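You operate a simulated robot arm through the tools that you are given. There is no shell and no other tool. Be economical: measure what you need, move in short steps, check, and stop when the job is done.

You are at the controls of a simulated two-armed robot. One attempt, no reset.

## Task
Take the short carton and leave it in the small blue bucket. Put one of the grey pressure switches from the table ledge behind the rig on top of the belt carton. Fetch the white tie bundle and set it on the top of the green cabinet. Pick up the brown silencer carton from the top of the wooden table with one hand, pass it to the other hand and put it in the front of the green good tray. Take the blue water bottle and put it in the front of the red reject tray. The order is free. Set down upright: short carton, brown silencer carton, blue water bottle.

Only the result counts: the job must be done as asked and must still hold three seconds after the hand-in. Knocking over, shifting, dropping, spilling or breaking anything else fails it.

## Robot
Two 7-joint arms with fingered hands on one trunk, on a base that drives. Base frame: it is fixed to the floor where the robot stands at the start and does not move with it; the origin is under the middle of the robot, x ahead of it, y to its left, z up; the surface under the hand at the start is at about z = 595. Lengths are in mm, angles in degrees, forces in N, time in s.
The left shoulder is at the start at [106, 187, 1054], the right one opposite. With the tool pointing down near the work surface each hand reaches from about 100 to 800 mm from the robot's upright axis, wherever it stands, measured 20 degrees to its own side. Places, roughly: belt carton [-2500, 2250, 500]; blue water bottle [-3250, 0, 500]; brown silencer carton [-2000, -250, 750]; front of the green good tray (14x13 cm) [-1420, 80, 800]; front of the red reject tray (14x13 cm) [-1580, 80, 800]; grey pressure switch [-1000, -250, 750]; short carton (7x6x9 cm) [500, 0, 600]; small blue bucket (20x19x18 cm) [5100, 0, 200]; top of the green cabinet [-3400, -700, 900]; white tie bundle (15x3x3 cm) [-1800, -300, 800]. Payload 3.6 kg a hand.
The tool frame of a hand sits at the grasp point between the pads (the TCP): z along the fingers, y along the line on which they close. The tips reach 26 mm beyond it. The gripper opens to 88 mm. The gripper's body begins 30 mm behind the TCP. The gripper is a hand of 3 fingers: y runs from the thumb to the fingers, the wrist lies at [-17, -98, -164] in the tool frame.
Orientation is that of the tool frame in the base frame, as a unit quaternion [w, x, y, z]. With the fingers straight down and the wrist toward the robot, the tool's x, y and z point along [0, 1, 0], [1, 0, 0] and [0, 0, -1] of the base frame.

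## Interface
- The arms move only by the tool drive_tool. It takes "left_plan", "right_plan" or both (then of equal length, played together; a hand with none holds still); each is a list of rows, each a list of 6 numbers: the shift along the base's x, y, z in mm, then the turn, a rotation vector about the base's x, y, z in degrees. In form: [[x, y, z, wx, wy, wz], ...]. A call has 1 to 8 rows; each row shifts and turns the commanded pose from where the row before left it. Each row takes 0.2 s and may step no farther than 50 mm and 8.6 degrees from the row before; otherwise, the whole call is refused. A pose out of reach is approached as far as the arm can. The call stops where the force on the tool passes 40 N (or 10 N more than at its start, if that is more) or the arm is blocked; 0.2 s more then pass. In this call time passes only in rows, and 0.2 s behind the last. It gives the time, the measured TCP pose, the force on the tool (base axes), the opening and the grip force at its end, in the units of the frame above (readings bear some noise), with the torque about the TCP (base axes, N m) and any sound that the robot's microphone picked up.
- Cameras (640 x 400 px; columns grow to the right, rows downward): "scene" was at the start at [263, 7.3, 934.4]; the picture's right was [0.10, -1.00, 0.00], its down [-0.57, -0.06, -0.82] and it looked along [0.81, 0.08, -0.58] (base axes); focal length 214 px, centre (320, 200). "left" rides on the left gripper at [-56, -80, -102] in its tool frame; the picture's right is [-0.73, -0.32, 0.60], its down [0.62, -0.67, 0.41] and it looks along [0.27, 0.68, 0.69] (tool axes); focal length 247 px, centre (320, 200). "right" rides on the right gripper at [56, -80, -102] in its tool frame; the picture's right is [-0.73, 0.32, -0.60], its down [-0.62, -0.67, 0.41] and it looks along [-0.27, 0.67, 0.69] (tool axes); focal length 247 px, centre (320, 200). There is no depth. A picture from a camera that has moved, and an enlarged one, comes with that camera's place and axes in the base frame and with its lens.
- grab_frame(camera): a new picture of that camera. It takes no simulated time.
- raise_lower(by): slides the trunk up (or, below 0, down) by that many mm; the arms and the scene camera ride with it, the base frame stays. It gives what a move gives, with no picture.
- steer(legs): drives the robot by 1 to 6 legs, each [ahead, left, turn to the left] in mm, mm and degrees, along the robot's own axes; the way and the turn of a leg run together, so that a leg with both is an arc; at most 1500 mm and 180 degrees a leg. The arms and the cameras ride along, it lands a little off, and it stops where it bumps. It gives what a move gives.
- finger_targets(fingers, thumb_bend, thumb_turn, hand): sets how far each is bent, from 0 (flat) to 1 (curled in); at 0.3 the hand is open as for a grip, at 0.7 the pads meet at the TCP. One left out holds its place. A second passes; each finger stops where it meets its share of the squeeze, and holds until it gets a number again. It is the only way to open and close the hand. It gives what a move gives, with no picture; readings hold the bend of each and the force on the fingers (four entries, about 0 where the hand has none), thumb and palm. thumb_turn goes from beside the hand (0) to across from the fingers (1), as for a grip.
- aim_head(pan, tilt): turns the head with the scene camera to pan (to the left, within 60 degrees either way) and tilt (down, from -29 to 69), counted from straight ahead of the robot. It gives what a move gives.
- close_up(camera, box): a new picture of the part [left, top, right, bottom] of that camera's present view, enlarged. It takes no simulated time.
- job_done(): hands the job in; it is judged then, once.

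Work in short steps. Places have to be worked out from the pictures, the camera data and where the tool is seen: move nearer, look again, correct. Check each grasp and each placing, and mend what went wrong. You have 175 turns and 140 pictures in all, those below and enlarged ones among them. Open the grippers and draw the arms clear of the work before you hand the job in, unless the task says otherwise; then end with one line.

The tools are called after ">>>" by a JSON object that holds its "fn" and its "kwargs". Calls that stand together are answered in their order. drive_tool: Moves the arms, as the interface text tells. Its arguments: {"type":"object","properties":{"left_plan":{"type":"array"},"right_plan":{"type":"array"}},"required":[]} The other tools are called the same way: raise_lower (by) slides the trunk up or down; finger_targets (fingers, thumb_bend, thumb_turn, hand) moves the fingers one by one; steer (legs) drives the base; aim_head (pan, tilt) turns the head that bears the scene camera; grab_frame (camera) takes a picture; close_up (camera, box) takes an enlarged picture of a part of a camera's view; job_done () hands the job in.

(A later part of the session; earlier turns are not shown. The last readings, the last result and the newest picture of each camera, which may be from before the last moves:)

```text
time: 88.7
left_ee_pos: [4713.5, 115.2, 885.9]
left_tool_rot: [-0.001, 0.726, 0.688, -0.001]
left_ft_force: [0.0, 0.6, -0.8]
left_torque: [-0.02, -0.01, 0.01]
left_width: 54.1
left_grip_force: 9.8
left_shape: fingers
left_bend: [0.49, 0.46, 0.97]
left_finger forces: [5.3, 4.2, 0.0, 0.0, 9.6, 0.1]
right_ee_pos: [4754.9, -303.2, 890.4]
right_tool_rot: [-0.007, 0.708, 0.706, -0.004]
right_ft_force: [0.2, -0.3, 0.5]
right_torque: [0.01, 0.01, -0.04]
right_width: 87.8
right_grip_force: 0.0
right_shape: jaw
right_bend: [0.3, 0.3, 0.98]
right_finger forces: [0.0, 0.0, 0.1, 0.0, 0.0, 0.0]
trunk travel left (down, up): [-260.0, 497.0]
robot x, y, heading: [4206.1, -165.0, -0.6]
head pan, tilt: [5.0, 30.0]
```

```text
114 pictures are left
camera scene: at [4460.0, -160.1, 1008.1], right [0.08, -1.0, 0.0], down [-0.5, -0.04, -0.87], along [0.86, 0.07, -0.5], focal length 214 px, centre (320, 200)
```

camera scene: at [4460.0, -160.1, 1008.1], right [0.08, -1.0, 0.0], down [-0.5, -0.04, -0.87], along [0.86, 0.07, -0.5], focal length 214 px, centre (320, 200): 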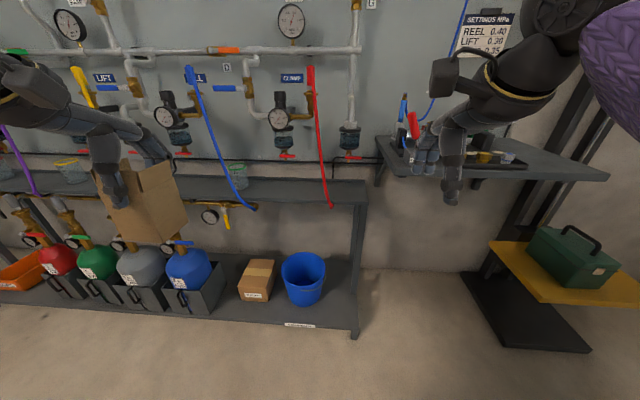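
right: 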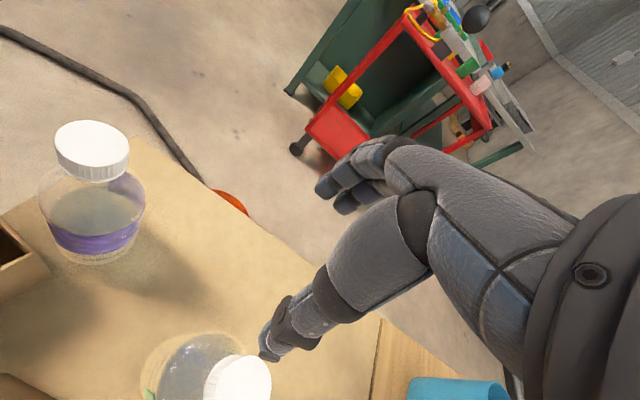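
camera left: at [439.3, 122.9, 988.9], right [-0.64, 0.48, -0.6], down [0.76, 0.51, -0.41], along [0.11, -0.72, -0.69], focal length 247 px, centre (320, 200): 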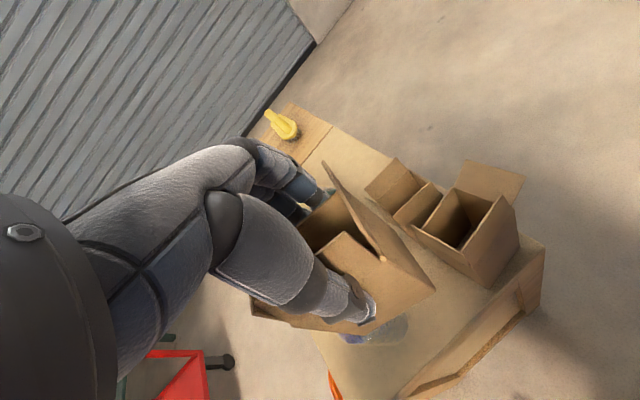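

Bucket centre triangulates to about (5105,-35), rim z≈290; the ledge above starts near x≈5145, z≈610. I draw the right hand back and bring the left hand to y≈-35 before driving in.

>>> {"fn": "drive_tool", "kwargs": {"left_plan": [[0, -50, 0, 0, 0, 0], [0, -50, 0, 0, 0, 0], [0, -50, 0, 0, 0, 0], [0, 0, 0, 0, 0, 0], [0, 0, 0, 0, 0, 0]], "right_plan": [[-45, -20, 0, 0, 0, 0], [-45, -20, 0, 0, 0, 0], [-45, -20, 0, 0, 0, 0], [-45, 0, 0, 0, 0, 0], [-45, 0, 0, 0, 0, 0]]}}

>>> {"fn": "steer", "kwargs": {"legs": [[280, 0, 0.5]]}}

>>> {"fn": "aim_head", "kwargs": {"pan": 8, "tilt": 50}}

>>> {"fn": "grab_frame", "kwargs": {"camera": "scene"}}

>>> {"fn": "grab_frame", "kwargs": {"camera": "left"}}

```text
time: 89.9
left_ee_pos: [4713.4, -37.3, 885.3]
left_tool_rot: [0.0, 0.726, 0.688, 0.0]
left_ft_force: [0.0, -0.2, 0.4]
left_torque: [-0.02, -0.03, -0.02]
left_width: 54.1
left_grip_force: 9.6
left_shape: fingers
left_bend: [0.49, 0.46, 0.97]
left_finger forces: [5.3, 4.0, 0.0, 0.0, 9.5, 0.0]
right_ee_pos: [4602.7, -347.0, 868.5]
right_tool_rot: [-0.007, 0.708, 0.706, -0.004]
right_ft_force: [-0.3, -1.2, 1.0]
right_torque: [0.02, 0.0, -0.02]
right_width: 88.1
right_grip_force: 0.1
right_shape: jaw
right_bend: [0.3, 0.3, 0.98]
right_finger forces: [0.1, 0.0, 0.1, 0.1, 0.0, 0.1]
right hand out of reach, approached as far as the arm can: row 4, 5
trunk travel left (down, up): [-260.0, 497.0]
robot x, y, heading: [4205.6, -166.4, -0.7]
head pan, tilt: [5.0, 30.0]
```

```text
time: 91.9
left_ee_pos: [5000.4, -34.8, 884.5]
left_tool_rot: [-0.001, 0.723, 0.69, 0.0]
left_ft_force: [0.2, -0.2, -0.9]
left_torque: [0.0, 0.0, 0.03]
left_width: 53.9
left_grip_force: 9.3
left_shape: fingers
left_bend: [0.49, 0.46, 0.97]
left_finger forces: [5.4, 4.3, 0.0, 0.1, 9.5, 0.0]
right_ee_pos: [4892.6, -344.6, 867.2]
right_tool_rot: [-0.008, 0.705, 0.709, -0.003]
right_ft_force: [-0.6, -0.2, 0.4]
right_torque: [0.02, 0.02, 0.01]
right_width: 87.7
right_grip_force: 0.1
right_shape: jaw
right_bend: [0.3, 0.3, 0.98]
right_finger forces: [0.0, 0.0, 0.0, 0.0, 0.1, 0.0]
trunk travel left (down, up): [-260.0, 497.0]
robot x, y, heading: [4490.7, -166.8, -0.1]
head pan, tilt: [5.0, 30.0]
```

```text
time: 92.8
left_ee_pos: [5000.0, -34.4, 884.8]
left_tool_rot: [-0.001, 0.723, 0.691, -0.001]
left_ft_force: [0.6, 0.4, -0.3]
left_torque: [0.0, -0.01, -0.01]
left_width: 54.0
left_grip_force: 10.1
left_shape: fingers
left_bend: [0.49, 0.46, 0.97]
left_finger forces: [5.5, 4.1, 0.1, 0.0, 9.4, 0.1]
right_ee_pos: [4892.4, -344.2, 868.9]
right_tool_rot: [-0.008, 0.705, 0.709, -0.003]
right_ft_force: [0.2, 0.3, 0.1]
right_torque: [-0.02, -0.01, 0.0]
right_width: 87.8
right_grip_force: 0.0
right_shape: jaw
right_bend: [0.3, 0.3, 0.98]
right_finger forces: [0.0, 0.0, 0.0, 0.0, 0.1, 0.0]
trunk travel left (down, up): [-260.0, 497.0]
robot x, y, heading: [4493.0, -163.4, 0.1]
head pan, tilt: [8.0, 50.0]
```

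```text
113 pictures are left
camera scene: at [4733.0, -156.6, 978.7], right [0.14, -0.99, 0.0], down [-0.76, -0.11, -0.64], along [0.64, 0.09, -0.77], focal length 214 px, centre (320, 200)
```

scene: 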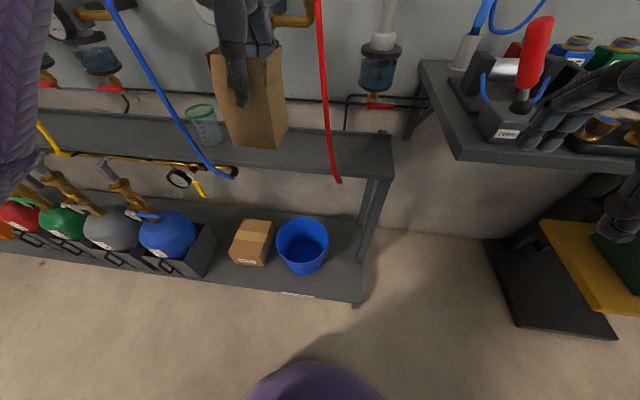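

```text
112 pictures are left
camera left: at [4916.5, -87.9, 987.2], right [-0.35, -0.72, -0.6], down [-0.64, 0.65, -0.41], along [0.69, 0.24, -0.69], focal length 247 px, centre (320, 200)
```

left: 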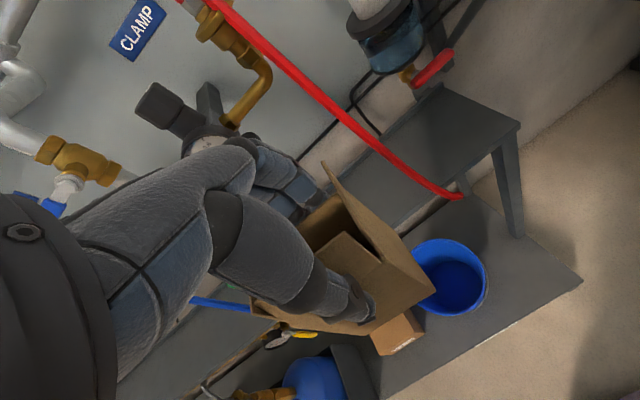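

The hand is near hoses of the rig, so I back 100 mm, lower the trunk 260 and the arm in front of the ledge.

>>> {"fn": "steer", "kwargs": {"legs": [[-100, 0, 0]]}}

>>> {"fn": "raise_lower", "kwargs": {"by": -255}}

>>> {"fn": "drive_tool", "kwargs": {"left_plan": [[0, 0, -45, 0, 0, 0], [0, 0, -45, 0, 0, 0], [0, 0, -45, 0, 0, 0], [0, 0, -45, 0, 0, 0]]}}

>>> {"fn": "grab_frame", "kwargs": {"camera": "scene"}}

>>> {"fn": "grab_frame", "kwargs": {"camera": "left"}}

```text
time: 93.9
left_ee_pos: [4898.1, -33.9, 886.2]
left_tool_rot: [-0.001, 0.723, 0.691, 0.0]
left_ft_force: [-0.6, 0.4, -0.5]
left_torque: [-0.03, -0.03, 0.03]
left_width: 54.3
left_grip_force: 9.2
left_shape: fingers
left_bend: [0.49, 0.46, 0.97]
left_finger forces: [5.4, 4.2, 0.0, 0.0, 9.6, 0.0]
right_ee_pos: [4790.1, -343.5, 869.1]
right_tool_rot: [-0.008, 0.705, 0.709, -0.003]
right_ft_force: [0.9, 0.5, 0.1]
right_torque: [-0.02, 0.02, 0.04]
right_width: 87.8
right_grip_force: 0.1
right_shape: jaw
right_bend: [0.3, 0.3, 0.98]
right_finger forces: [0.1, 0.0, 0.0, 0.1, 0.1, 0.0]
trunk travel left (down, up): [-260.0, 497.0]
robot x, y, heading: [4393.2, -163.2, -0.0]
head pan, tilt: [8.0, 50.0]
```

```text
time: 96.5
left_ee_pos: [4898.7, -33.2, 629.8]
left_tool_rot: [0.0, 0.723, 0.691, 0.0]
left_ft_force: [0.5, -0.8, -0.5]
left_torque: [0.0, -0.02, -0.02]
left_width: 54.0
left_grip_force: 9.2
left_shape: fingers
left_bend: [0.49, 0.47, 0.97]
left_finger forces: [5.3, 4.2, 0.0, 0.1, 9.5, 0.1]
right_ee_pos: [4812.3, -344.3, 521.7]
right_tool_rot: [-0.12, 0.695, 0.699, -0.116]
right_ft_force: [-0.1, -0.2, 0.5]
right_torque: [0.01, -0.03, -0.04]
right_width: 88.0
right_grip_force: 0.1
right_shape: jaw
right_bend: [0.3, 0.3, 0.98]
right_finger forces: [0.0, 0.0, 0.0, 0.1, 0.0, 0.0]
trunk travel left (down, up): [-5.0, 752.0]
robot x, y, heading: [4392.2, -167.7, -0.1]
head pan, tilt: [8.0, 50.0]
```

```text
time: 97.5
left_ee_pos: [4901.0, -34.6, 449.8]
left_tool_rot: [0.0, 0.723, 0.691, -0.001]
left_ft_force: [-0.7, 0.2, -0.7]
left_torque: [-0.02, -0.03, 0.0]
left_width: 53.8
left_grip_force: 9.4
left_shape: fingers
left_bend: [0.49, 0.47, 0.97]
left_finger forces: [5.3, 3.9, 0.1, 0.1, 9.3, 0.1]
right_ee_pos: [4813.1, -343.9, 520.9]
right_tool_rot: [-0.12, 0.695, 0.699, -0.117]
right_ft_force: [0.6, -0.2, -0.9]
right_torque: [-0.01, 0.04, 0.0]
right_width: 87.8
right_grip_force: 0.0
right_shape: jaw
right_bend: [0.3, 0.3, 0.98]
right_finger forces: [0.0, 0.0, 0.0, 0.1, 0.0, 0.0]
trunk travel left (down, up): [-5.0, 752.0]
robot x, y, heading: [4391.0, -166.4, 0.1]
head pan, tilt: [8.0, 50.0]
```

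```text
111 pictures are left
camera scene: at [4684.4, -156.2, 701.3], right [0.14, -0.99, 0.0], down [-0.76, -0.11, -0.64], along [0.64, 0.09, -0.77], focal length 214 px, centre (320, 200)
```

scene: 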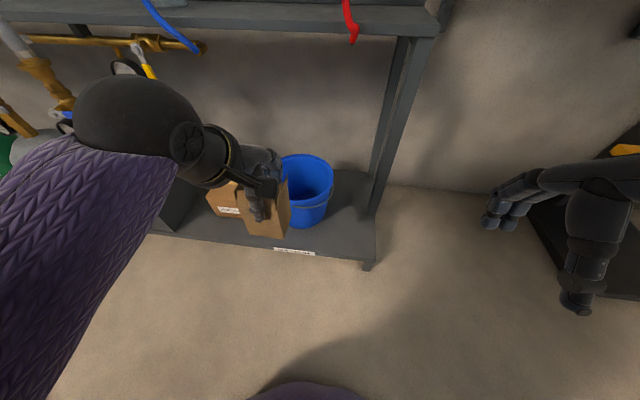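

```text
110 pictures are left
camera left: at [4817.4, -88.2, 551.6], right [-0.35, -0.72, -0.6], down [-0.64, 0.65, -0.41], along [0.69, 0.24, -0.69], focal length 247 px, centre (320, 200)
```

left: 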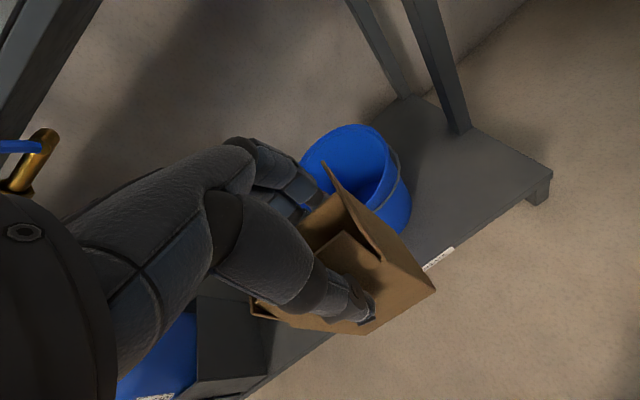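

I enlarge the left view to fix the bucket rim relative to the tool.

>>> {"fn": "close_up", "kwargs": {"camera": "left", "box": [270, 90, 470, 215]}}

```text
3.20 times, centred on (370, 152) of left
camera zoom: at [4817.4, -88.2, 551.6], right [-0.35, -0.72, -0.6], down [-0.64, 0.65, -0.41], along [0.69, 0.24, -0.69], focal length 790 px, centre (160, 352)
```

zoom: 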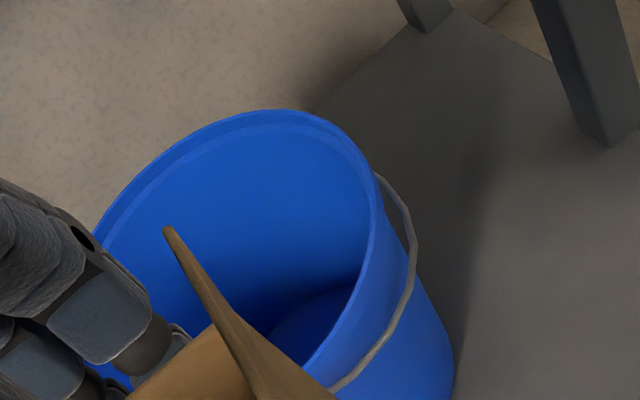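

Fitting a circle gives bucket centre (5102,-37). I drive 150 ahead, carton bottom at z≈358 clearing the rim.

>>> {"fn": "steer", "kwargs": {"legs": [[150, 0, 0]]}}

>>> {"fn": "grab_frame", "kwargs": {"camera": "left"}}

```text
time: 98.9
left_ee_pos: [5047.9, -32.4, 449.9]
left_tool_rot: [0.0, 0.721, 0.693, -0.001]
left_ft_force: [-0.8, -0.4, -0.3]
left_torque: [-0.01, -0.03, -0.02]
left_width: 53.9
left_grip_force: 9.0
left_shape: fingers
left_bend: [0.49, 0.47, 0.97]
left_finger forces: [5.3, 4.0, 0.0, 0.0, 9.2, 0.0]
right_ee_pos: [4961.9, -341.3, 521.2]
right_tool_rot: [-0.121, 0.693, 0.701, -0.117]
right_ft_force: [-1.1, -0.3, -1.0]
right_torque: [0.04, 0.03, -0.02]
right_width: 87.8
right_grip_force: 0.0
right_shape: jaw
right_bend: [0.3, 0.3, 0.98]
right_finger forces: [0.1, 0.1, 0.0, 0.0, 0.0, 0.0]
trunk travel left (down, up): [-5.0, 752.0]
robot x, y, heading: [4539.5, -166.6, -0.0]
head pan, tilt: [8.0, 50.0]
```

```text
108 pictures are left
camera left: at [4965.8, -86.2, 552.2], right [-0.35, -0.72, -0.6], down [-0.64, 0.65, -0.41], along [0.68, 0.24, -0.69], focal length 247 px, centre (320, 200)
```

left: 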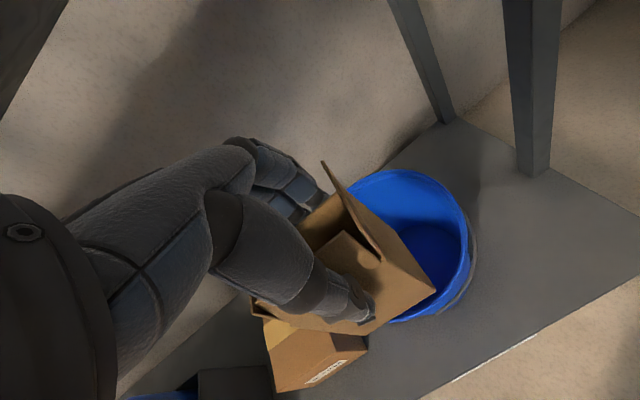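

Refit: centre about (5110,-33). I move the carton over it and lower partway.

>>> {"fn": "drive_tool", "kwargs": {"left_plan": [[30, -1, 0, 0, 0, 0], [31, 0, 0, 0, 0, 0], [0, 0, -40, 0, 0, 0], [0, 0, -40, 0, 0, 0], [0, 0, -40, 0, 0, 0]]}}

>>> {"fn": "grab_frame", "kwargs": {"camera": "left"}}

>>> {"fn": "grab_frame", "kwargs": {"camera": "scene"}}

```text
time: 100.1
left_ee_pos: [5111.2, -33.7, 329.3]
left_tool_rot: [0.0, 0.722, 0.692, -0.001]
left_ft_force: [-0.4, -0.1, 0.6]
left_torque: [-0.01, -0.02, -0.01]
left_width: 53.9
left_grip_force: 9.0
left_shape: fingers
left_bend: [0.49, 0.47, 0.97]
left_finger forces: [5.2, 4.0, 0.0, 0.1, 9.2, 0.0]
right_ee_pos: [4962.9, -342.3, 520.1]
right_tool_rot: [-0.12, 0.694, 0.7, -0.116]
right_ft_force: [0.0, -0.4, 0.2]
right_torque: [0.0, -0.04, -0.05]
right_width: 88.0
right_grip_force: 0.0
right_shape: jaw
right_bend: [0.3, 0.3, 0.98]
right_finger forces: [0.0, 0.0, 0.1, 0.0, 0.1, 0.0]
trunk travel left (down, up): [-5.0, 752.0]
robot x, y, heading: [4540.3, -171.1, 0.4]
head pan, tilt: [8.0, 50.0]
```

```text
107 pictures are left
camera left: at [5027.7, -87.9, 431.6], right [-0.35, -0.72, -0.6], down [-0.64, 0.65, -0.41], along [0.69, 0.24, -0.69], focal length 247 px, centre (320, 200)
```

left: 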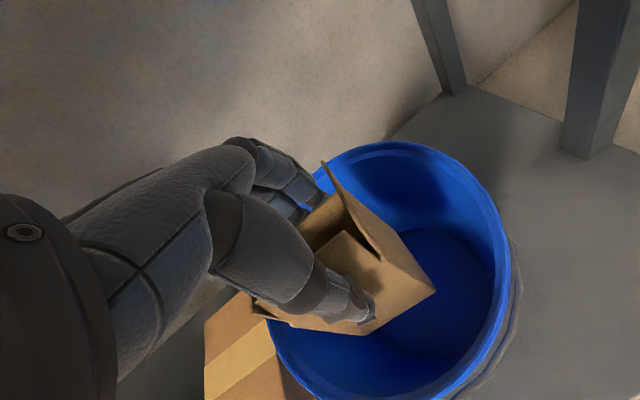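

```text
106 pictures are left
camera scene: at [4833.1, -154.7, 701.3], right [0.14, -0.99, 0.0], down [-0.76, -0.11, -0.64], along [0.64, 0.09, -0.77], focal length 214 px, centre (320, 200)
```

scene: 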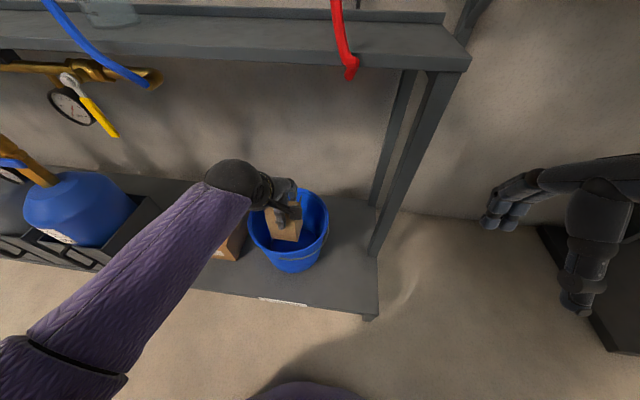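

Bucket floor fits a circle centred about (5122,-39); I nudge +8,-4 and lower on to near the floor.

>>> {"fn": "drive_tool", "kwargs": {"left_plan": [[8, -4, -30, 0, 0, 0], [0, 0, -35, 0, 0, 0], [0, 0, -20, 0, 0, 0], [0, 0, -12, 0, 0, 0]]}}

>>> {"fn": "grab_frame", "kwargs": {"camera": "left"}}

```text
time: 101.1
left_ee_pos: [5116.7, -37.7, 233.0]
left_tool_rot: [0.0, 0.722, 0.692, -0.001]
left_ft_force: [0.3, 0.1, -0.1]
left_torque: [-0.02, 0.0, -0.03]
left_width: 54.1
left_grip_force: 9.0
left_shape: fingers
left_bend: [0.49, 0.47, 0.97]
left_finger forces: [5.3, 3.8, 0.0, 0.0, 9.2, 0.0]
right_ee_pos: [4961.9, -342.7, 520.3]
right_tool_rot: [-0.12, 0.694, 0.7, -0.117]
right_ft_force: [0.0, -0.5, 0.4]
right_torque: [-0.02, 0.03, 0.01]
right_width: 87.9
right_grip_force: 0.0
right_shape: jaw
right_bend: [0.3, 0.3, 0.98]
right_finger forces: [0.0, 0.0, 0.0, 0.0, 0.0, 0.1]
trunk travel left (down, up): [-5.0, 752.0]
robot x, y, heading: [4542.5, -165.1, 0.3]
head pan, tilt: [8.0, 50.0]
```

```text
105 pictures are left
camera left: at [5034.3, -91.6, 334.9], right [-0.35, -0.72, -0.6], down [-0.64, 0.65, -0.41], along [0.69, 0.24, -0.69], focal length 247 px, centre (320, 200)
```

left: 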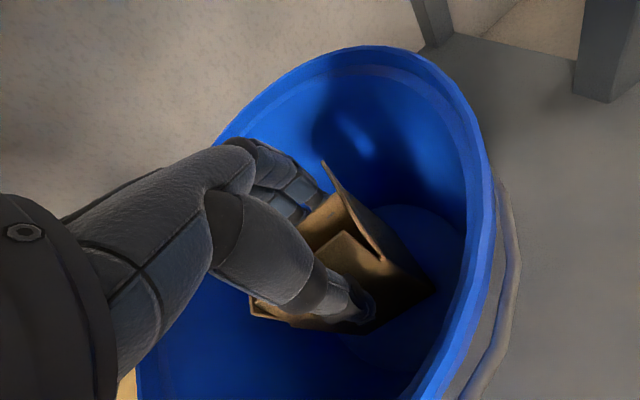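

No contact yet; I go down in small steps until contact.

>>> {"fn": "drive_tool", "kwargs": {"left_plan": [[0, 0, -7, 0, 0, 0], [0, 0, -6, 0, 0, 0], [0, 0, -5, 0, 0, 0], [0, 0, -4, 0, 0, 0]]}}

>>> {"fn": "grab_frame", "kwargs": {"camera": "left"}}

```text
time: 102.1
left_ee_pos: [5117.1, -37.9, 212.6]
left_tool_rot: [0.0, 0.722, 0.692, -0.001]
left_ft_force: [-0.1, -0.1, -0.4]
left_torque: [-0.01, -0.01, 0.04]
left_width: 53.6
left_grip_force: 9.9
left_shape: fingers
left_bend: [0.49, 0.47, 0.97]
left_finger forces: [5.2, 3.9, 0.0, 0.0, 9.1, 0.0]
right_ee_pos: [4962.8, -343.1, 520.7]
right_tool_rot: [-0.119, 0.694, 0.701, -0.116]
right_ft_force: [0.2, 1.0, 0.1]
right_torque: [0.02, 0.05, 0.03]
right_width: 87.5
right_grip_force: 0.1
right_shape: jaw
right_bend: [0.3, 0.3, 0.98]
right_finger forces: [0.0, 0.0, 0.0, 0.1, 0.0, 0.1]
trunk travel left (down, up): [-5.0, 752.0]
robot x, y, heading: [4542.5, -168.8, 0.4]
head pan, tilt: [8.0, 50.0]
```

```text
104 pictures are left
camera left: at [5034.3, -91.5, 313.3], right [-0.35, -0.72, -0.6], down [-0.64, 0.65, -0.41], along [0.68, 0.24, -0.69], focal length 247 px, centre (320, 200)
```

left: 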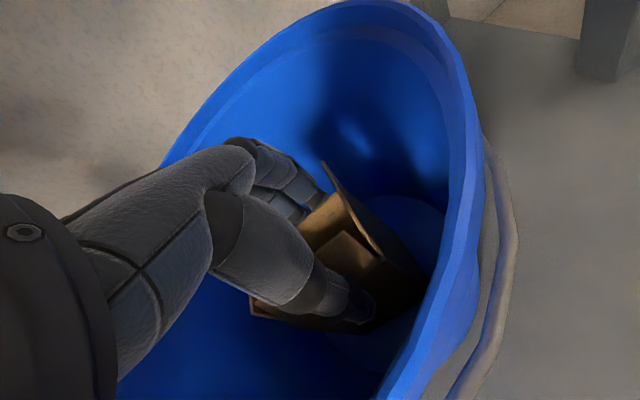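

Still free; I lower further in 4 mm steps.

>>> {"fn": "drive_tool", "kwargs": {"left_plan": [[0, 0, -5, 0, 0, 0], [0, 0, -5, 0, 0, 0], [0, 0, -4, 0, 0, 0], [0, 0, -4, 0, 0, 0]]}}

>>> {"fn": "close_up", "kwargs": {"camera": "scene", "box": [220, 160, 380, 280]}}

```text
time: 103.1
left_ee_pos: [5117.7, -36.5, 195.8]
left_tool_rot: [0.001, 0.722, 0.692, 0.001]
left_ft_force: [-4.1, 1.9, 13.3]
left_torque: [-0.01, 0.02, 0.03]
left_width: 53.8
left_grip_force: 10.2
left_shape: fingers
left_bend: [0.5, 0.47, 0.97]
left_finger forces: [4.6, 3.5, 0.1, 0.1, 12.9, 0.0]
right_ee_pos: [4962.1, -342.9, 520.6]
right_tool_rot: [-0.12, 0.694, 0.7, -0.115]
right_ft_force: [0.1, 0.4, -0.2]
right_torque: [-0.02, -0.01, -0.01]
right_width: 87.7
right_grip_force: 0.1
right_shape: jaw
right_bend: [0.3, 0.3, 0.98]
right_finger forces: [0.0, 0.0, 0.0, 0.0, 0.1, 0.0]
trunk travel left (down, up): [-5.0, 752.0]
robot x, y, heading: [4542.2, -166.8, 0.2]
head pan, tilt: [8.0, 50.0]
```

```text
3.33 times, centred on (300, 220) of scene
camera zoom: at [4832.4, -154.8, 701.9], right [0.14, -0.99, 0.0], down [-0.76, -0.11, -0.64], along [0.64, 0.09, -0.77], focal length 715 px, centre (387, 133)
```

zoom: 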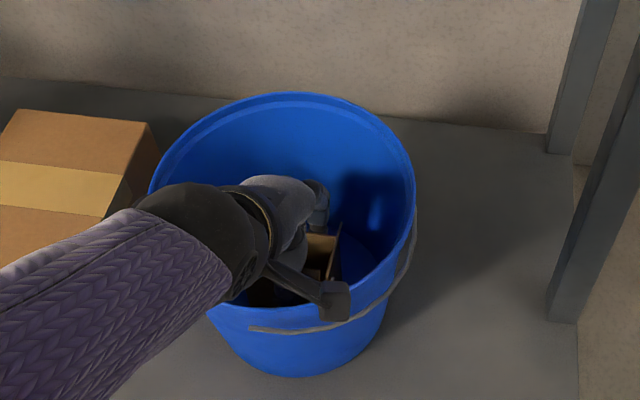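

Contact of 13 N with the floor at TCP z≈196. I ease up 3 mm and open the hand.

>>> {"fn": "drive_tool", "kwargs": {"left_plan": [[0, 0, 3, 0, 0, 0]]}}

>>> {"fn": "finger_targets", "kwargs": {"hand": "left", "fingers": 0.33, "thumb_bend": 0.33}}

>>> {"fn": "grab_frame", "kwargs": {"camera": "left"}}

```text
time: 103.5
left_ee_pos: [5118.1, -37.6, 197.0]
left_tool_rot: [0.0, 0.721, 0.693, 0.0]
left_ft_force: [0.9, -0.4, 2.6]
left_torque: [-0.05, -0.16, -0.03]
left_width: 53.8
left_grip_force: 9.9
left_shape: fingers
left_bend: [0.49, 0.47, 0.97]
left_finger forces: [5.8, 4.5, 0.0, 0.1, 9.6, 0.1]
right_ee_pos: [4962.6, -341.5, 521.1]
right_tool_rot: [-0.12, 0.694, 0.7, -0.116]
right_ft_force: [0.2, -0.3, -0.3]
right_torque: [0.03, 0.0, 0.01]
right_width: 87.9
right_grip_force: 0.1
right_shape: jaw
right_bend: [0.3, 0.3, 0.98]
right_finger forces: [0.1, 0.1, 0.0, 0.0, 0.1, 0.1]
trunk travel left (down, up): [-5.0, 752.0]
robot x, y, heading: [4542.5, -162.9, 0.5]
head pan, tilt: [8.0, 50.0]
```

```text
time: 104.5
left_ee_pos: [5116.7, -36.4, 196.5]
left_tool_rot: [0.0, 0.722, 0.692, -0.001]
left_ft_force: [0.4, 0.1, 0.2]
left_torque: [0.02, 0.01, 0.0]
left_width: 81.7
left_grip_force: 0.1
left_shape: fingers
left_bend: [0.33, 0.33, 0.97]
left_finger forces: [0.0, 0.1, 0.0, 0.0, 0.1, 0.0]
right_ee_pos: [4962.5, -342.6, 520.0]
right_tool_rot: [-0.12, 0.694, 0.7, -0.116]
right_ft_force: [-0.6, 0.1, 0.3]
right_torque: [-0.02, 0.02, -0.02]
right_width: 87.7
right_grip_force: 0.0
right_shape: jaw
right_bend: [0.3, 0.3, 0.98]
right_finger forces: [0.0, 0.0, 0.0, 0.0, 0.0, 0.1]
trunk travel left (down, up): [-5.0, 752.0]
robot x, y, heading: [4540.0, -165.9, 0.6]
head pan, tilt: [8.0, 50.0]
```

```text
102 pictures are left
camera left: at [5034.9, -90.7, 298.2], right [-0.35, -0.72, -0.6], down [-0.64, 0.65, -0.41], along [0.68, 0.24, -0.69], focal length 247 px, centre (320, 200)
```

left: 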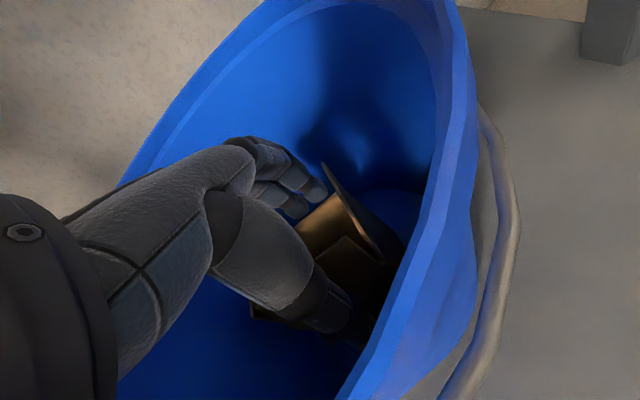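

Released with no forces. I raise the hand straight up out of the bucket.

>>> {"fn": "drive_tool", "kwargs": {"left_plan": [[0, 0, 20, 0, 0, 0], [0, 0, 35, 0, 0, 0], [0, 0, 45, 0, 0, 0], [0, 0, 45, 0, 0, 0], [0, 0, 45, 0, 0, 0], [0, 0, 40, 0, 0, 0]]}}

>>> {"fn": "grab_frame", "kwargs": {"camera": "left"}}

```text
time: 106.1
left_ee_pos: [5138.2, -9.2, 435.9]
left_tool_rot: [-0.007, 0.719, 0.694, 0.038]
left_ft_force: [-0.5, 0.4, 0.1]
left_torque: [0.06, 0.02, -0.01]
left_width: 81.9
left_grip_force: 0.0
left_shape: fingers
left_bend: [0.33, 0.33, 0.97]
left_finger forces: [0.0, 0.0, 0.0, 0.1, 0.0, 0.0]
right_ee_pos: [4961.4, -341.1, 520.6]
right_tool_rot: [-0.121, 0.694, 0.701, -0.117]
right_ft_force: [0.3, 0.5, -0.4]
right_torque: [0.0, 0.02, 0.02]
right_width: 87.6
right_grip_force: 0.1
right_shape: jaw
right_bend: [0.3, 0.3, 0.98]
right_finger forces: [0.0, 0.0, 0.1, 0.0, 0.0, 0.1]
trunk travel left (down, up): [-5.0, 752.0]
robot x, y, heading: [4543.3, -163.9, 0.3]
head pan, tilt: [8.0, 50.0]
stopped in row 6 (left hand): the arm was blocked; the commanded pose is now the measured one
```

```text
101 pictures are left
camera left: at [5051.5, -69.2, 530.7], right [-0.32, -0.68, -0.66], down [-0.62, 0.67, -0.4], along [0.71, 0.29, -0.64], focal length 247 px, centre (320, 200)
```

left: 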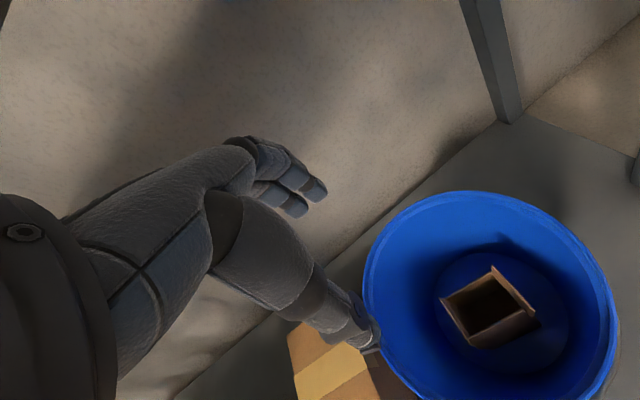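

The carton stands upright in the bucket, but the arm touched something above. I look before backing off.

>>> {"fn": "grab_frame", "kwargs": {"camera": "scene"}}

```text
100 pictures are left
camera scene: at [4833.1, -154.6, 701.3], right [0.14, -0.99, 0.0], down [-0.76, -0.11, -0.64], along [0.64, 0.09, -0.77], focal length 214 px, centre (320, 200)
```

scene: 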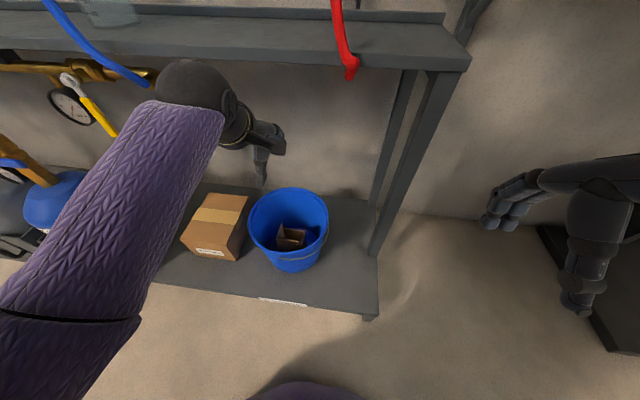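

The wrist is against the ledge's underside; I lower slightly and drive back.

>>> {"fn": "drive_tool", "kwargs": {"left_plan": [[-5, -5, -12, 0, 0, 0], [-20, -5, -8, 0, 0, 0], [-40, 0, 0, 0, 0, 0]]}}

>>> {"fn": "steer", "kwargs": {"legs": [[-300, 0, 0]]}}

>>> {"fn": "raise_lower", "kwargs": {"by": 255}}

>>> {"fn": "aim_head", "kwargs": {"pan": 5, "tilt": 35}}

>>> {"fn": "grab_frame", "kwargs": {"camera": "scene"}}

```text
time: 107.0
left_ee_pos: [5143.9, -4.2, 474.9]
left_tool_rot: [0.039, 0.711, 0.693, 0.112]
left_ft_force: [1.1, 0.4, 0.4]
left_torque: [-0.01, 0.01, -0.02]
left_width: 81.7
left_grip_force: 0.1
left_shape: fingers
left_bend: [0.33, 0.33, 0.97]
left_finger forces: [0.0, 0.1, 0.0, 0.0, 0.0, 0.1]
right_ee_pos: [4960.5, -341.8, 520.5]
right_tool_rot: [-0.12, 0.693, 0.701, -0.116]
right_ft_force: [0.1, -0.7, 0.1]
right_torque: [-0.02, -0.01, 0.01]
right_width: 87.9
right_grip_force: 0.0
right_shape: jaw
right_bend: [0.3, 0.3, 0.98]
right_finger forces: [0.0, 0.0, 0.0, 0.0, 0.0, 0.1]
trunk travel left (down, up): [-5.0, 752.0]
robot x, y, heading: [4537.7, -165.5, -0.1]
head pan, tilt: [8.0, 50.0]
stopped in row 3 (left hand): the arm was blocked; the commanded pose is now the measured one
```

```text
time: 109.1
left_ee_pos: [4842.0, -5.5, 474.2]
left_tool_rot: [0.038, 0.712, 0.693, 0.111]
left_ft_force: [0.8, -0.3, 0.4]
left_torque: [0.03, -0.01, -0.02]
left_width: 81.9
left_grip_force: 0.0
left_shape: fingers
left_bend: [0.33, 0.33, 0.97]
left_finger forces: [0.1, 0.1, 0.0, 0.0, 0.0, 0.0]
right_ee_pos: [4660.6, -344.7, 519.3]
right_tool_rot: [-0.12, 0.693, 0.701, -0.117]
right_ft_force: [-0.6, 1.5, -0.1]
right_torque: [-0.01, -0.01, -0.04]
right_width: 87.9
right_grip_force: 0.1
right_shape: jaw
right_bend: [0.3, 0.3, 0.98]
right_finger forces: [0.1, 0.1, 0.1, 0.0, 0.0, 0.1]
trunk travel left (down, up): [-5.0, 752.0]
robot x, y, heading: [4241.1, -167.5, -0.1]
head pan, tilt: [8.0, 50.0]
```

```text
time: 111.7
left_ee_pos: [4842.0, -4.0, 728.6]
left_tool_rot: [0.038, 0.712, 0.693, 0.109]
left_ft_force: [0.7, -0.1, 0.2]
left_torque: [0.0, 0.01, 0.02]
left_width: 81.7
left_grip_force: 0.2
left_shape: fingers
left_bend: [0.33, 0.33, 0.97]
left_finger forces: [0.1, 0.0, 0.0, 0.0, 0.0, 0.0]
right_ee_pos: [4661.5, -343.8, 775.2]
right_tool_rot: [-0.12, 0.694, 0.7, -0.117]
right_ft_force: [1.1, -0.4, 0.6]
right_torque: [-0.02, -0.01, 0.0]
right_width: 87.9
right_grip_force: 0.0
right_shape: jaw
right_bend: [0.3, 0.3, 0.98]
right_finger forces: [0.1, 0.0, 0.0, 0.0, 0.0, 0.0]
trunk travel left (down, up): [-260.0, 497.0]
robot x, y, heading: [4238.8, -163.2, 0.4]
head pan, tilt: [8.0, 50.0]
```

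```text
time: 112.5
left_ee_pos: [4841.5, -4.8, 728.8]
left_tool_rot: [0.038, 0.712, 0.693, 0.11]
left_ft_force: [-0.1, 0.8, 0.0]
left_torque: [-0.05, 0.0, 0.0]
left_width: 81.8
left_grip_force: 0.1
left_shape: fingers
left_bend: [0.33, 0.33, 0.97]
left_finger forces: [0.1, 0.1, 0.0, 0.0, 0.1, 0.0]
right_ee_pos: [4660.8, -343.4, 775.8]
right_tool_rot: [-0.12, 0.694, 0.7, -0.116]
right_ft_force: [-0.4, 0.7, 0.1]
right_torque: [0.01, 0.02, 0.03]
right_width: 87.6
right_grip_force: 0.0
right_shape: jaw
right_bend: [0.3, 0.3, 0.98]
right_finger forces: [0.1, 0.0, 0.0, 0.1, 0.0, 0.0]
trunk travel left (down, up): [-260.0, 497.0]
robot x, y, heading: [4238.9, -165.5, 0.1]
head pan, tilt: [5.0, 35.0]
```

```text
99 pictures are left
camera scene: at [4490.9, -159.3, 1000.3], right [0.09, -1.0, 0.0], down [-0.57, -0.05, -0.82], along [0.82, 0.08, -0.57], focal length 214 px, centre (320, 200)
```

scene: 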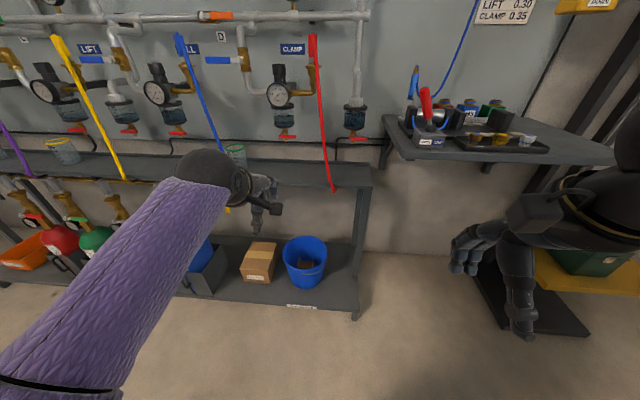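

Carton placed upright, rig undisturbed. I restore both hands to a tidy fingers-down posture.

>>> {"fn": "drive_tool", "kwargs": {"left_plan": [[-25, 30, 28, -1.5, 3, 0.4], [-25, 30, 28, -1.5, 3, 0.4], [-25, 30, 28, -1.5, 3, 0.4], [-25, 30, 28, -1.3, 3, 0.3]], "right_plan": [[20, 0, 15, 0, -4.8, 0], [20, 0, 15, 0, -4.8, 0], [20, 0, 15, 0, -4.8, 0], [20, 0, 15, 0, -4.8, 0]]}}

>>> {"fn": "finger_targets", "kwargs": {"hand": "left", "fingers": 0.3, "thumb_bend": 0.3}}

>>> {"fn": "close_up", "kwargs": {"camera": "scene", "box": [220, 210, 380, 310]}}

```text
time: 113.5
left_ee_pos: [4741.2, 117.4, 841.7]
left_tool_rot: [0.0, 0.708, 0.706, 0.0]
left_ft_force: [-0.8, -0.6, -0.8]
left_torque: [0.04, 0.0, -0.01]
left_width: 81.5
left_grip_force: 0.1
left_shape: fingers
left_bend: [0.33, 0.33, 0.97]
left_finger forces: [0.0, 0.0, 0.0, 0.0, 0.1, 0.1]
right_ee_pos: [4740.8, -344.5, 837.3]
right_tool_rot: [0.0, 0.704, 0.71, 0.002]
right_ft_force: [0.0, -0.1, -0.4]
right_torque: [0.01, 0.03, 0.0]
right_width: 87.7
right_grip_force: 0.1
right_shape: jaw
right_bend: [0.3, 0.3, 0.98]
right_finger forces: [0.0, 0.1, 0.0, 0.1, 0.1, 0.0]
trunk travel left (down, up): [-260.0, 497.0]
robot x, y, heading: [4238.2, -169.0, 0.3]
head pan, tilt: [5.0, 35.0]
```

```text
time: 114.5
left_ee_pos: [4741.6, 117.4, 841.4]
left_tool_rot: [0.0, 0.707, 0.707, 0.001]
left_ft_force: [-0.7, -0.2, 0.2]
left_torque: [0.03, -0.02, -0.01]
left_width: 87.8
left_grip_force: 0.0
left_shape: fingers
left_bend: [0.3, 0.3, 0.97]
left_finger forces: [0.0, 0.1, 0.0, 0.0, 0.0, 0.0]
right_ee_pos: [4740.1, -345.2, 836.7]
right_tool_rot: [-0.001, 0.704, 0.71, 0.002]
right_ft_force: [-0.1, 0.7, -0.5]
right_torque: [0.03, 0.01, 0.0]
right_width: 87.5
right_grip_force: 0.0
right_shape: jaw
right_bend: [0.3, 0.3, 0.98]
right_finger forces: [0.1, 0.0, 0.0, 0.0, 0.0, 0.0]
trunk travel left (down, up): [-260.0, 497.0]
robot x, y, heading: [4241.5, -163.7, 0.4]
head pan, tilt: [5.0, 35.0]
```

```text
4.00 times, centred on (300, 260) of scene
camera zoom: at [4490.9, -159.2, 1000.3], right [0.09, -1.0, 0.0], down [-0.57, -0.05, -0.82], along [0.82, 0.08, -0.57], focal length 858 px, centre (400, -40)
```

zoom: 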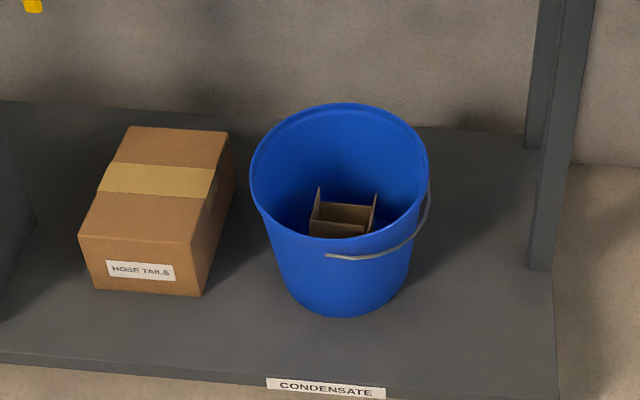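

The carton is upright in the bucket. Now I reverse along the known lane (y≈700) back past the first table.

>>> {"fn": "steer", "kwargs": {"legs": [[0, 863, 0], [-1500, 0, 0], [-1400, 0, 0], [-1200, -60, 0]]}}

>>> {"fn": "steer", "kwargs": {"legs": [[-200, 0, 0], [0, 0, 120], [0, 0, 60]]}}

>>> {"fn": "aim_head", "kwargs": {"pan": 0, "tilt": 12}}

>>> {"fn": "grab_frame", "kwargs": {"camera": "scene"}}

```text
time: 138.5
left_ee_pos: [595.9, 887.9, 840.8]
left_tool_rot: [0.001, 0.702, 0.713, 0.0]
left_ft_force: [0.3, 0.2, 1.2]
left_torque: [-0.03, 0.0, 0.01]
left_width: 87.9
left_grip_force: 0.1
left_shape: fingers
left_bend: [0.3, 0.3, 0.97]
left_finger forces: [0.0, 0.0, 0.0, 0.0, 0.0, 0.0]
right_ee_pos: [602.3, 427.0, 836.3]
right_tool_rot: [-0.001, 0.698, 0.716, 0.001]
right_ft_force: [-0.8, 0.2, 0.1]
right_torque: [-0.02, -0.02, 0.0]
right_width: 88.0
right_grip_force: 0.1
right_shape: jaw
right_bend: [0.3, 0.3, 0.98]
right_finger forces: [0.0, 0.0, 0.0, 0.1, 0.1, 0.0]
trunk travel left (down, up): [-260.0, 497.0]
robot x, y, heading: [99.2, 595.4, 1.2]
head pan, tilt: [5.0, 35.0]
```

```text
time: 147.8
left_ee_pos: [-597.8, 298.6, 841.7]
left_tool_rot: [0.002, 0.714, -0.701, -0.001]
left_ft_force: [0.2, -0.3, 0.7]
left_torque: [-0.01, -0.01, 0.0]
left_width: 88.0
left_grip_force: 0.2
left_shape: fingers
left_bend: [0.3, 0.3, 0.97]
left_finger forces: [0.0, 0.0, 0.0, 0.0, 0.1, 0.0]
right_ee_pos: [-605.6, 758.9, 837.2]
right_tool_rot: [0.001, 0.717, -0.697, 0.002]
right_ft_force: [0.7, -0.9, -0.7]
right_torque: [0.01, 0.02, 0.05]
right_width: 88.0
right_grip_force: 0.0
right_shape: jaw
right_bend: [0.3, 0.3, 0.98]
right_finger forces: [0.1, 0.1, 0.1, 0.0, 0.0, 0.0]
trunk travel left (down, up): [-260.0, 497.0]
robot x, y, heading: [-99.4, 590.1, -178.5]
head pan, tilt: [5.0, 35.0]
```

```text
time: 148.7
left_ee_pos: [-598.0, 298.8, 839.7]
left_tool_rot: [0.0, 0.714, -0.7, -0.001]
left_ft_force: [0.1, 0.5, -0.4]
left_torque: [0.01, 0.01, 0.0]
left_width: 88.1
left_grip_force: 0.2
left_shape: fingers
left_bend: [0.3, 0.3, 0.97]
left_finger forces: [0.1, 0.0, 0.0, 0.1, 0.0, 0.1]
right_ee_pos: [-606.2, 759.4, 835.8]
right_tool_rot: [0.001, 0.718, -0.696, 0.001]
right_ft_force: [0.7, -0.1, -0.3]
right_torque: [0.0, 0.01, 0.01]
right_width: 87.6
right_grip_force: 0.1
right_shape: jaw
right_bend: [0.3, 0.3, 0.98]
right_finger forces: [0.0, 0.0, 0.1, 0.0, 0.0, 0.1]
trunk travel left (down, up): [-260.0, 497.0]
robot x, y, heading: [-103.5, 589.3, -178.6]
head pan, tilt: [0.0, 12.0]
```

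```text
97 pictures are left
camera scene: at [-360.2, 584.3, 1037.1], right [-0.02, 1.0, 0.0], down [0.21, 0.01, -0.98], along [-0.98, -0.02, -0.21], focal length 214 px, centre (320, 200)
```

scene: 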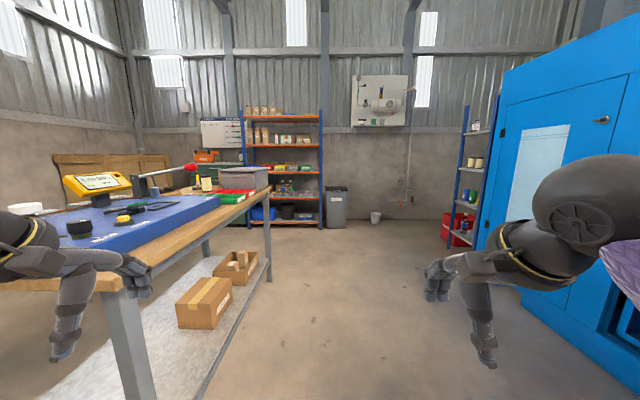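

I enlarge the bench with the rig, trays and boxes.

>>> {"fn": "close_up", "kwargs": {"camera": "scene", "box": [30, 130, 310, 305]}}

>>> {"fn": "close_up", "kwargs": {"camera": "scene", "box": [230, 90, 510, 265]}}

```text
2.29 times, centred on (170, 218) of scene
camera zoom: at [-360.2, 584.3, 1037.1], right [-0.02, 1.0, 0.0], down [0.21, 0.01, -0.98], along [-0.98, -0.02, -0.21], focal length 490 px, centre (663, 160)
```

zoom: 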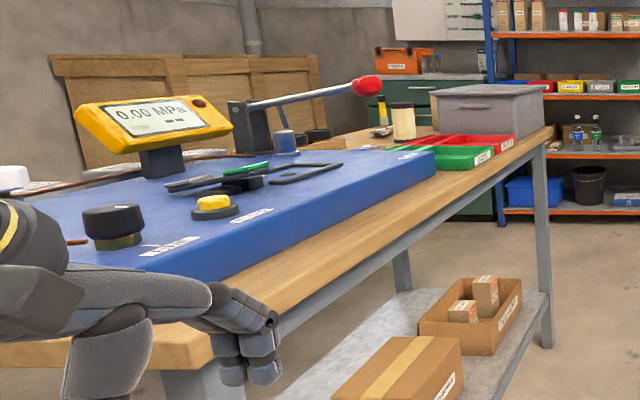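

```text
2.29 times, centred on (370, 178) of scene
camera zoom: at [-360.2, 584.3, 1037.1], right [-0.02, 1.0, 0.0], down [0.21, 0.01, -0.98], along [-0.98, -0.02, -0.21], focal length 490 px, centre (206, 251)
```

zoom: 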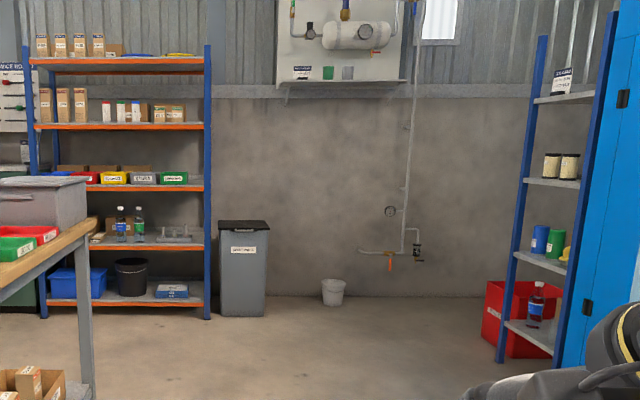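

I raise the trunk 300 and drive along to face the bench from its front, for a high look over it.

>>> {"fn": "raise_lower", "kwargs": {"by": 300}}

>>> {"fn": "steer", "kwargs": {"legs": [[1250, -200, 0], [0, 0, 88.6]]}}

>>> {"fn": "aim_head", "kwargs": {"pan": 0, "tilt": 38}}

>>> {"fn": "grab_frame", "kwargs": {"camera": "scene"}}

```text
time: 151.7
left_ee_pos: [-598.8, 298.3, 1141.4]
left_tool_rot: [0.001, 0.714, -0.7, -0.001]
left_ft_force: [0.5, -1.0, -1.0]
left_torque: [0.0, 0.01, 0.01]
left_width: 88.1
left_grip_force: 0.1
left_shape: fingers
left_bend: [0.3, 0.3, 0.97]
left_finger forces: [0.1, 0.0, 0.1, 0.1, 0.1, 0.1]
right_ee_pos: [-606.0, 759.2, 1136.5]
right_tool_rot: [0.0, 0.718, -0.696, 0.002]
right_ft_force: [0.2, -1.4, 0.0]
right_torque: [-0.02, 0.0, 0.02]
right_width: 87.8
right_grip_force: 0.0
right_shape: jaw
right_bend: [0.3, 0.3, 0.98]
right_finger forces: [0.0, 0.1, 0.0, 0.0, 0.0, 0.0]
trunk travel left (down, up): [-560.0, 197.0]
robot x, y, heading: [-102.6, 592.9, -178.7]
head pan, tilt: [0.0, 12.0]
```

```text
time: 161.9
left_ee_pos: [-1094.8, 263.9, 1141.6]
left_tool_rot: [0.001, 1.0, -0.003, 0.0]
left_ft_force: [-0.6, 0.3, -0.9]
left_torque: [0.0, -0.02, -0.04]
left_width: 88.2
left_grip_force: 0.0
left_shape: fingers
left_bend: [0.3, 0.3, 0.97]
left_finger forces: [0.0, 0.0, 0.0, 0.0, 0.0, 0.0]
right_ee_pos: [-1555.6, 268.0, 1136.5]
right_tool_rot: [0.0, 1.0, 0.002, 0.002]
right_ft_force: [-0.6, -0.1, 0.7]
right_torque: [0.02, 0.01, -0.03]
right_width: 87.8
right_grip_force: 0.1
right_shape: jaw
right_bend: [0.3, 0.3, 0.98]
right_finger forces: [0.0, 0.0, 0.0, 0.1, 0.0, 0.0]
trunk travel left (down, up): [-560.0, 197.0]
robot x, y, heading: [-1377.2, 765.3, -90.1]
head pan, tilt: [0.0, 12.0]
```

```text
time: 162.8
left_ee_pos: [-1095.9, 265.2, 1141.0]
left_tool_rot: [0.001, 1.0, -0.003, 0.001]
left_ft_force: [0.3, 0.8, 0.4]
left_torque: [-0.02, -0.01, 0.02]
left_width: 87.8
left_grip_force: 0.0
left_shape: fingers
left_bend: [0.3, 0.3, 0.97]
left_finger forces: [0.0, 0.0, 0.0, 0.0, 0.0, 0.0]
right_ee_pos: [-1557.2, 268.2, 1136.9]
right_tool_rot: [-0.001, 1.0, 0.001, 0.001]
right_ft_force: [-0.7, 0.3, 0.0]
right_torque: [0.0, -0.02, 0.02]
right_width: 88.0
right_grip_force: 0.1
right_shape: jaw
right_bend: [0.3, 0.3, 0.98]
right_finger forces: [0.0, 0.0, 0.1, 0.1, 0.1, 0.0]
trunk travel left (down, up): [-560.0, 197.0]
robot x, y, heading: [-1376.0, 768.7, -90.1]
head pan, tilt: [0.0, 38.0]
```

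```text
94 pictures are left
camera scene: at [-1376.5, 548.1, 1313.5], right [-1.0, 0.0, 0.0], down [0.0, 0.62, -0.79], along [0.0, -0.79, -0.62], focal length 214 px, centre (320, 200)
```

scene: 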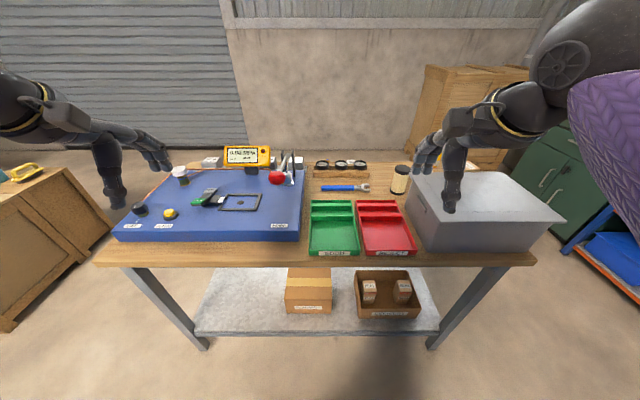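

>>> {"fn": "close_up", "kwargs": {"camera": "scene", "box": [180, 130, 440, 270]}}

>>> {"fn": "close_up", "kwargs": {"camera": "scene", "box": [190, 140, 330, 190]}}

```text
2.46 times, centred on (310, 200) of scene
camera zoom: at [-1376.5, 548.1, 1313.5], right [-1.0, 0.0, 0.0], down [0.0, 0.62, -0.79], along [0.0, -0.79, -0.62], focal length 528 px, centre (345, 200)
```

zoom: 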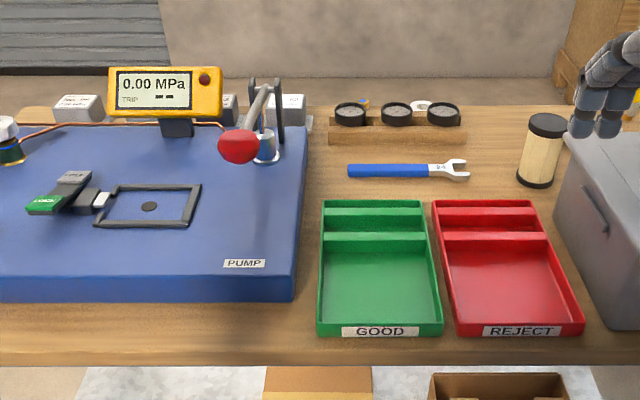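

```text
4.57 times, centred on (260, 165) of scene
camera zoom: at [-1376.5, 548.1, 1313.5], right [-1.0, 0.0, 0.0], down [0.0, 0.62, -0.79], along [0.0, -0.79, -0.62], focal length 980 px, centre (594, 360)
```

zoom: 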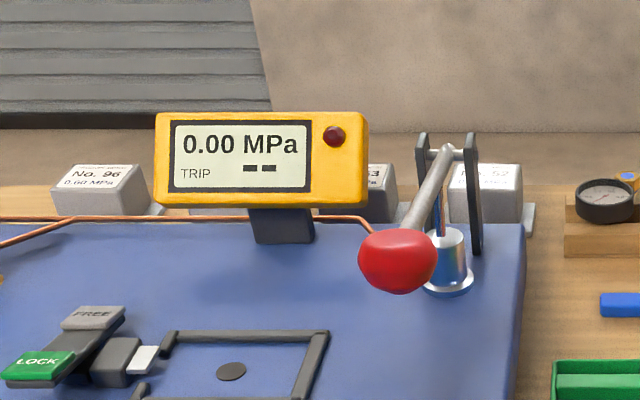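

Switches No. 96/53/52 sit on the bench's rear ledge, with wide floor behind the bench. I go round (x≈-200) to the back side.

>>> {"fn": "steer", "kwargs": {"legs": [[0, 1170, 0], [1500, 0, 0], [480, 0, 0], [0, 0, -90]]}}

>>> {"fn": "aim_head", "kwargs": {"pan": -30, "tilt": 20}}

>>> {"fn": "grab_frame", "kwargs": {"camera": "scene"}}

```text
time: 182.2
left_ee_pos: [-747.2, -1492.9, 1140.5]
left_tool_rot: [-0.001, -0.692, 0.722, 0.0]
left_ft_force: [0.2, -0.2, 0.5]
left_torque: [0.03, 0.02, -0.01]
left_width: 88.0
left_grip_force: 0.1
left_shape: fingers
left_bend: [0.3, 0.3, 0.97]
left_finger forces: [0.1, 0.0, 0.0, 0.1, 0.0, 0.0]
right_ee_pos: [-727.4, -1031.7, 1134.9]
right_tool_rot: [-0.002, -0.696, 0.718, -0.001]
right_ft_force: [-0.4, 0.3, -0.1]
right_torque: [0.0, 0.01, 0.02]
right_width: 87.8
right_grip_force: 0.1
right_shape: jaw
right_bend: [0.3, 0.3, 0.98]
right_finger forces: [0.0, 0.1, 0.0, 0.0, 0.1, 0.0]
trunk travel left (down, up): [-560.0, 197.0]
robot x, y, heading: [-231.8, -1227.4, 178.0]
head pan, tilt: [0.0, 38.0]
```

```text
time: 183.1
left_ee_pos: [-746.8, -1493.2, 1140.9]
left_tool_rot: [0.0, -0.693, 0.721, 0.001]
left_ft_force: [0.3, -0.3, -0.5]
left_torque: [0.02, 0.01, -0.02]
left_width: 88.0
left_grip_force: 0.1
left_shape: fingers
left_bend: [0.3, 0.3, 0.97]
left_finger forces: [0.0, 0.1, 0.1, 0.0, 0.0, 0.0]
right_ee_pos: [-727.4, -1033.2, 1137.2]
right_tool_rot: [-0.001, -0.696, 0.718, -0.001]
right_ft_force: [0.0, -1.1, 0.2]
right_torque: [-0.04, 0.0, 0.01]
right_width: 87.8
right_grip_force: 0.0
right_shape: jaw
right_bend: [0.3, 0.3, 0.98]
right_finger forces: [0.1, 0.1, 0.1, 0.1, 0.1, 0.0]
trunk travel left (down, up): [-560.0, 197.0]
robot x, y, heading: [-231.8, -1229.7, 177.7]
head pan, tilt: [-30.0, 20.0]
```

```text
91 pictures are left
camera scene: at [-445.8, -1177.0, 1341.8], right [0.53, 0.85, 0.0], down [0.29, -0.18, -0.94], along [-0.8, 0.5, -0.34], focal length 214 px, centre (320, 200)
```

scene: 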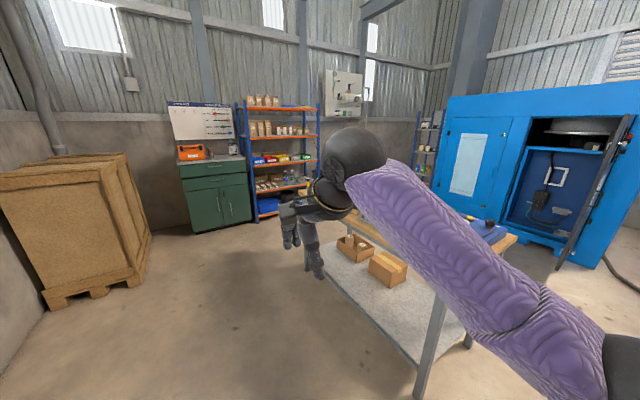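

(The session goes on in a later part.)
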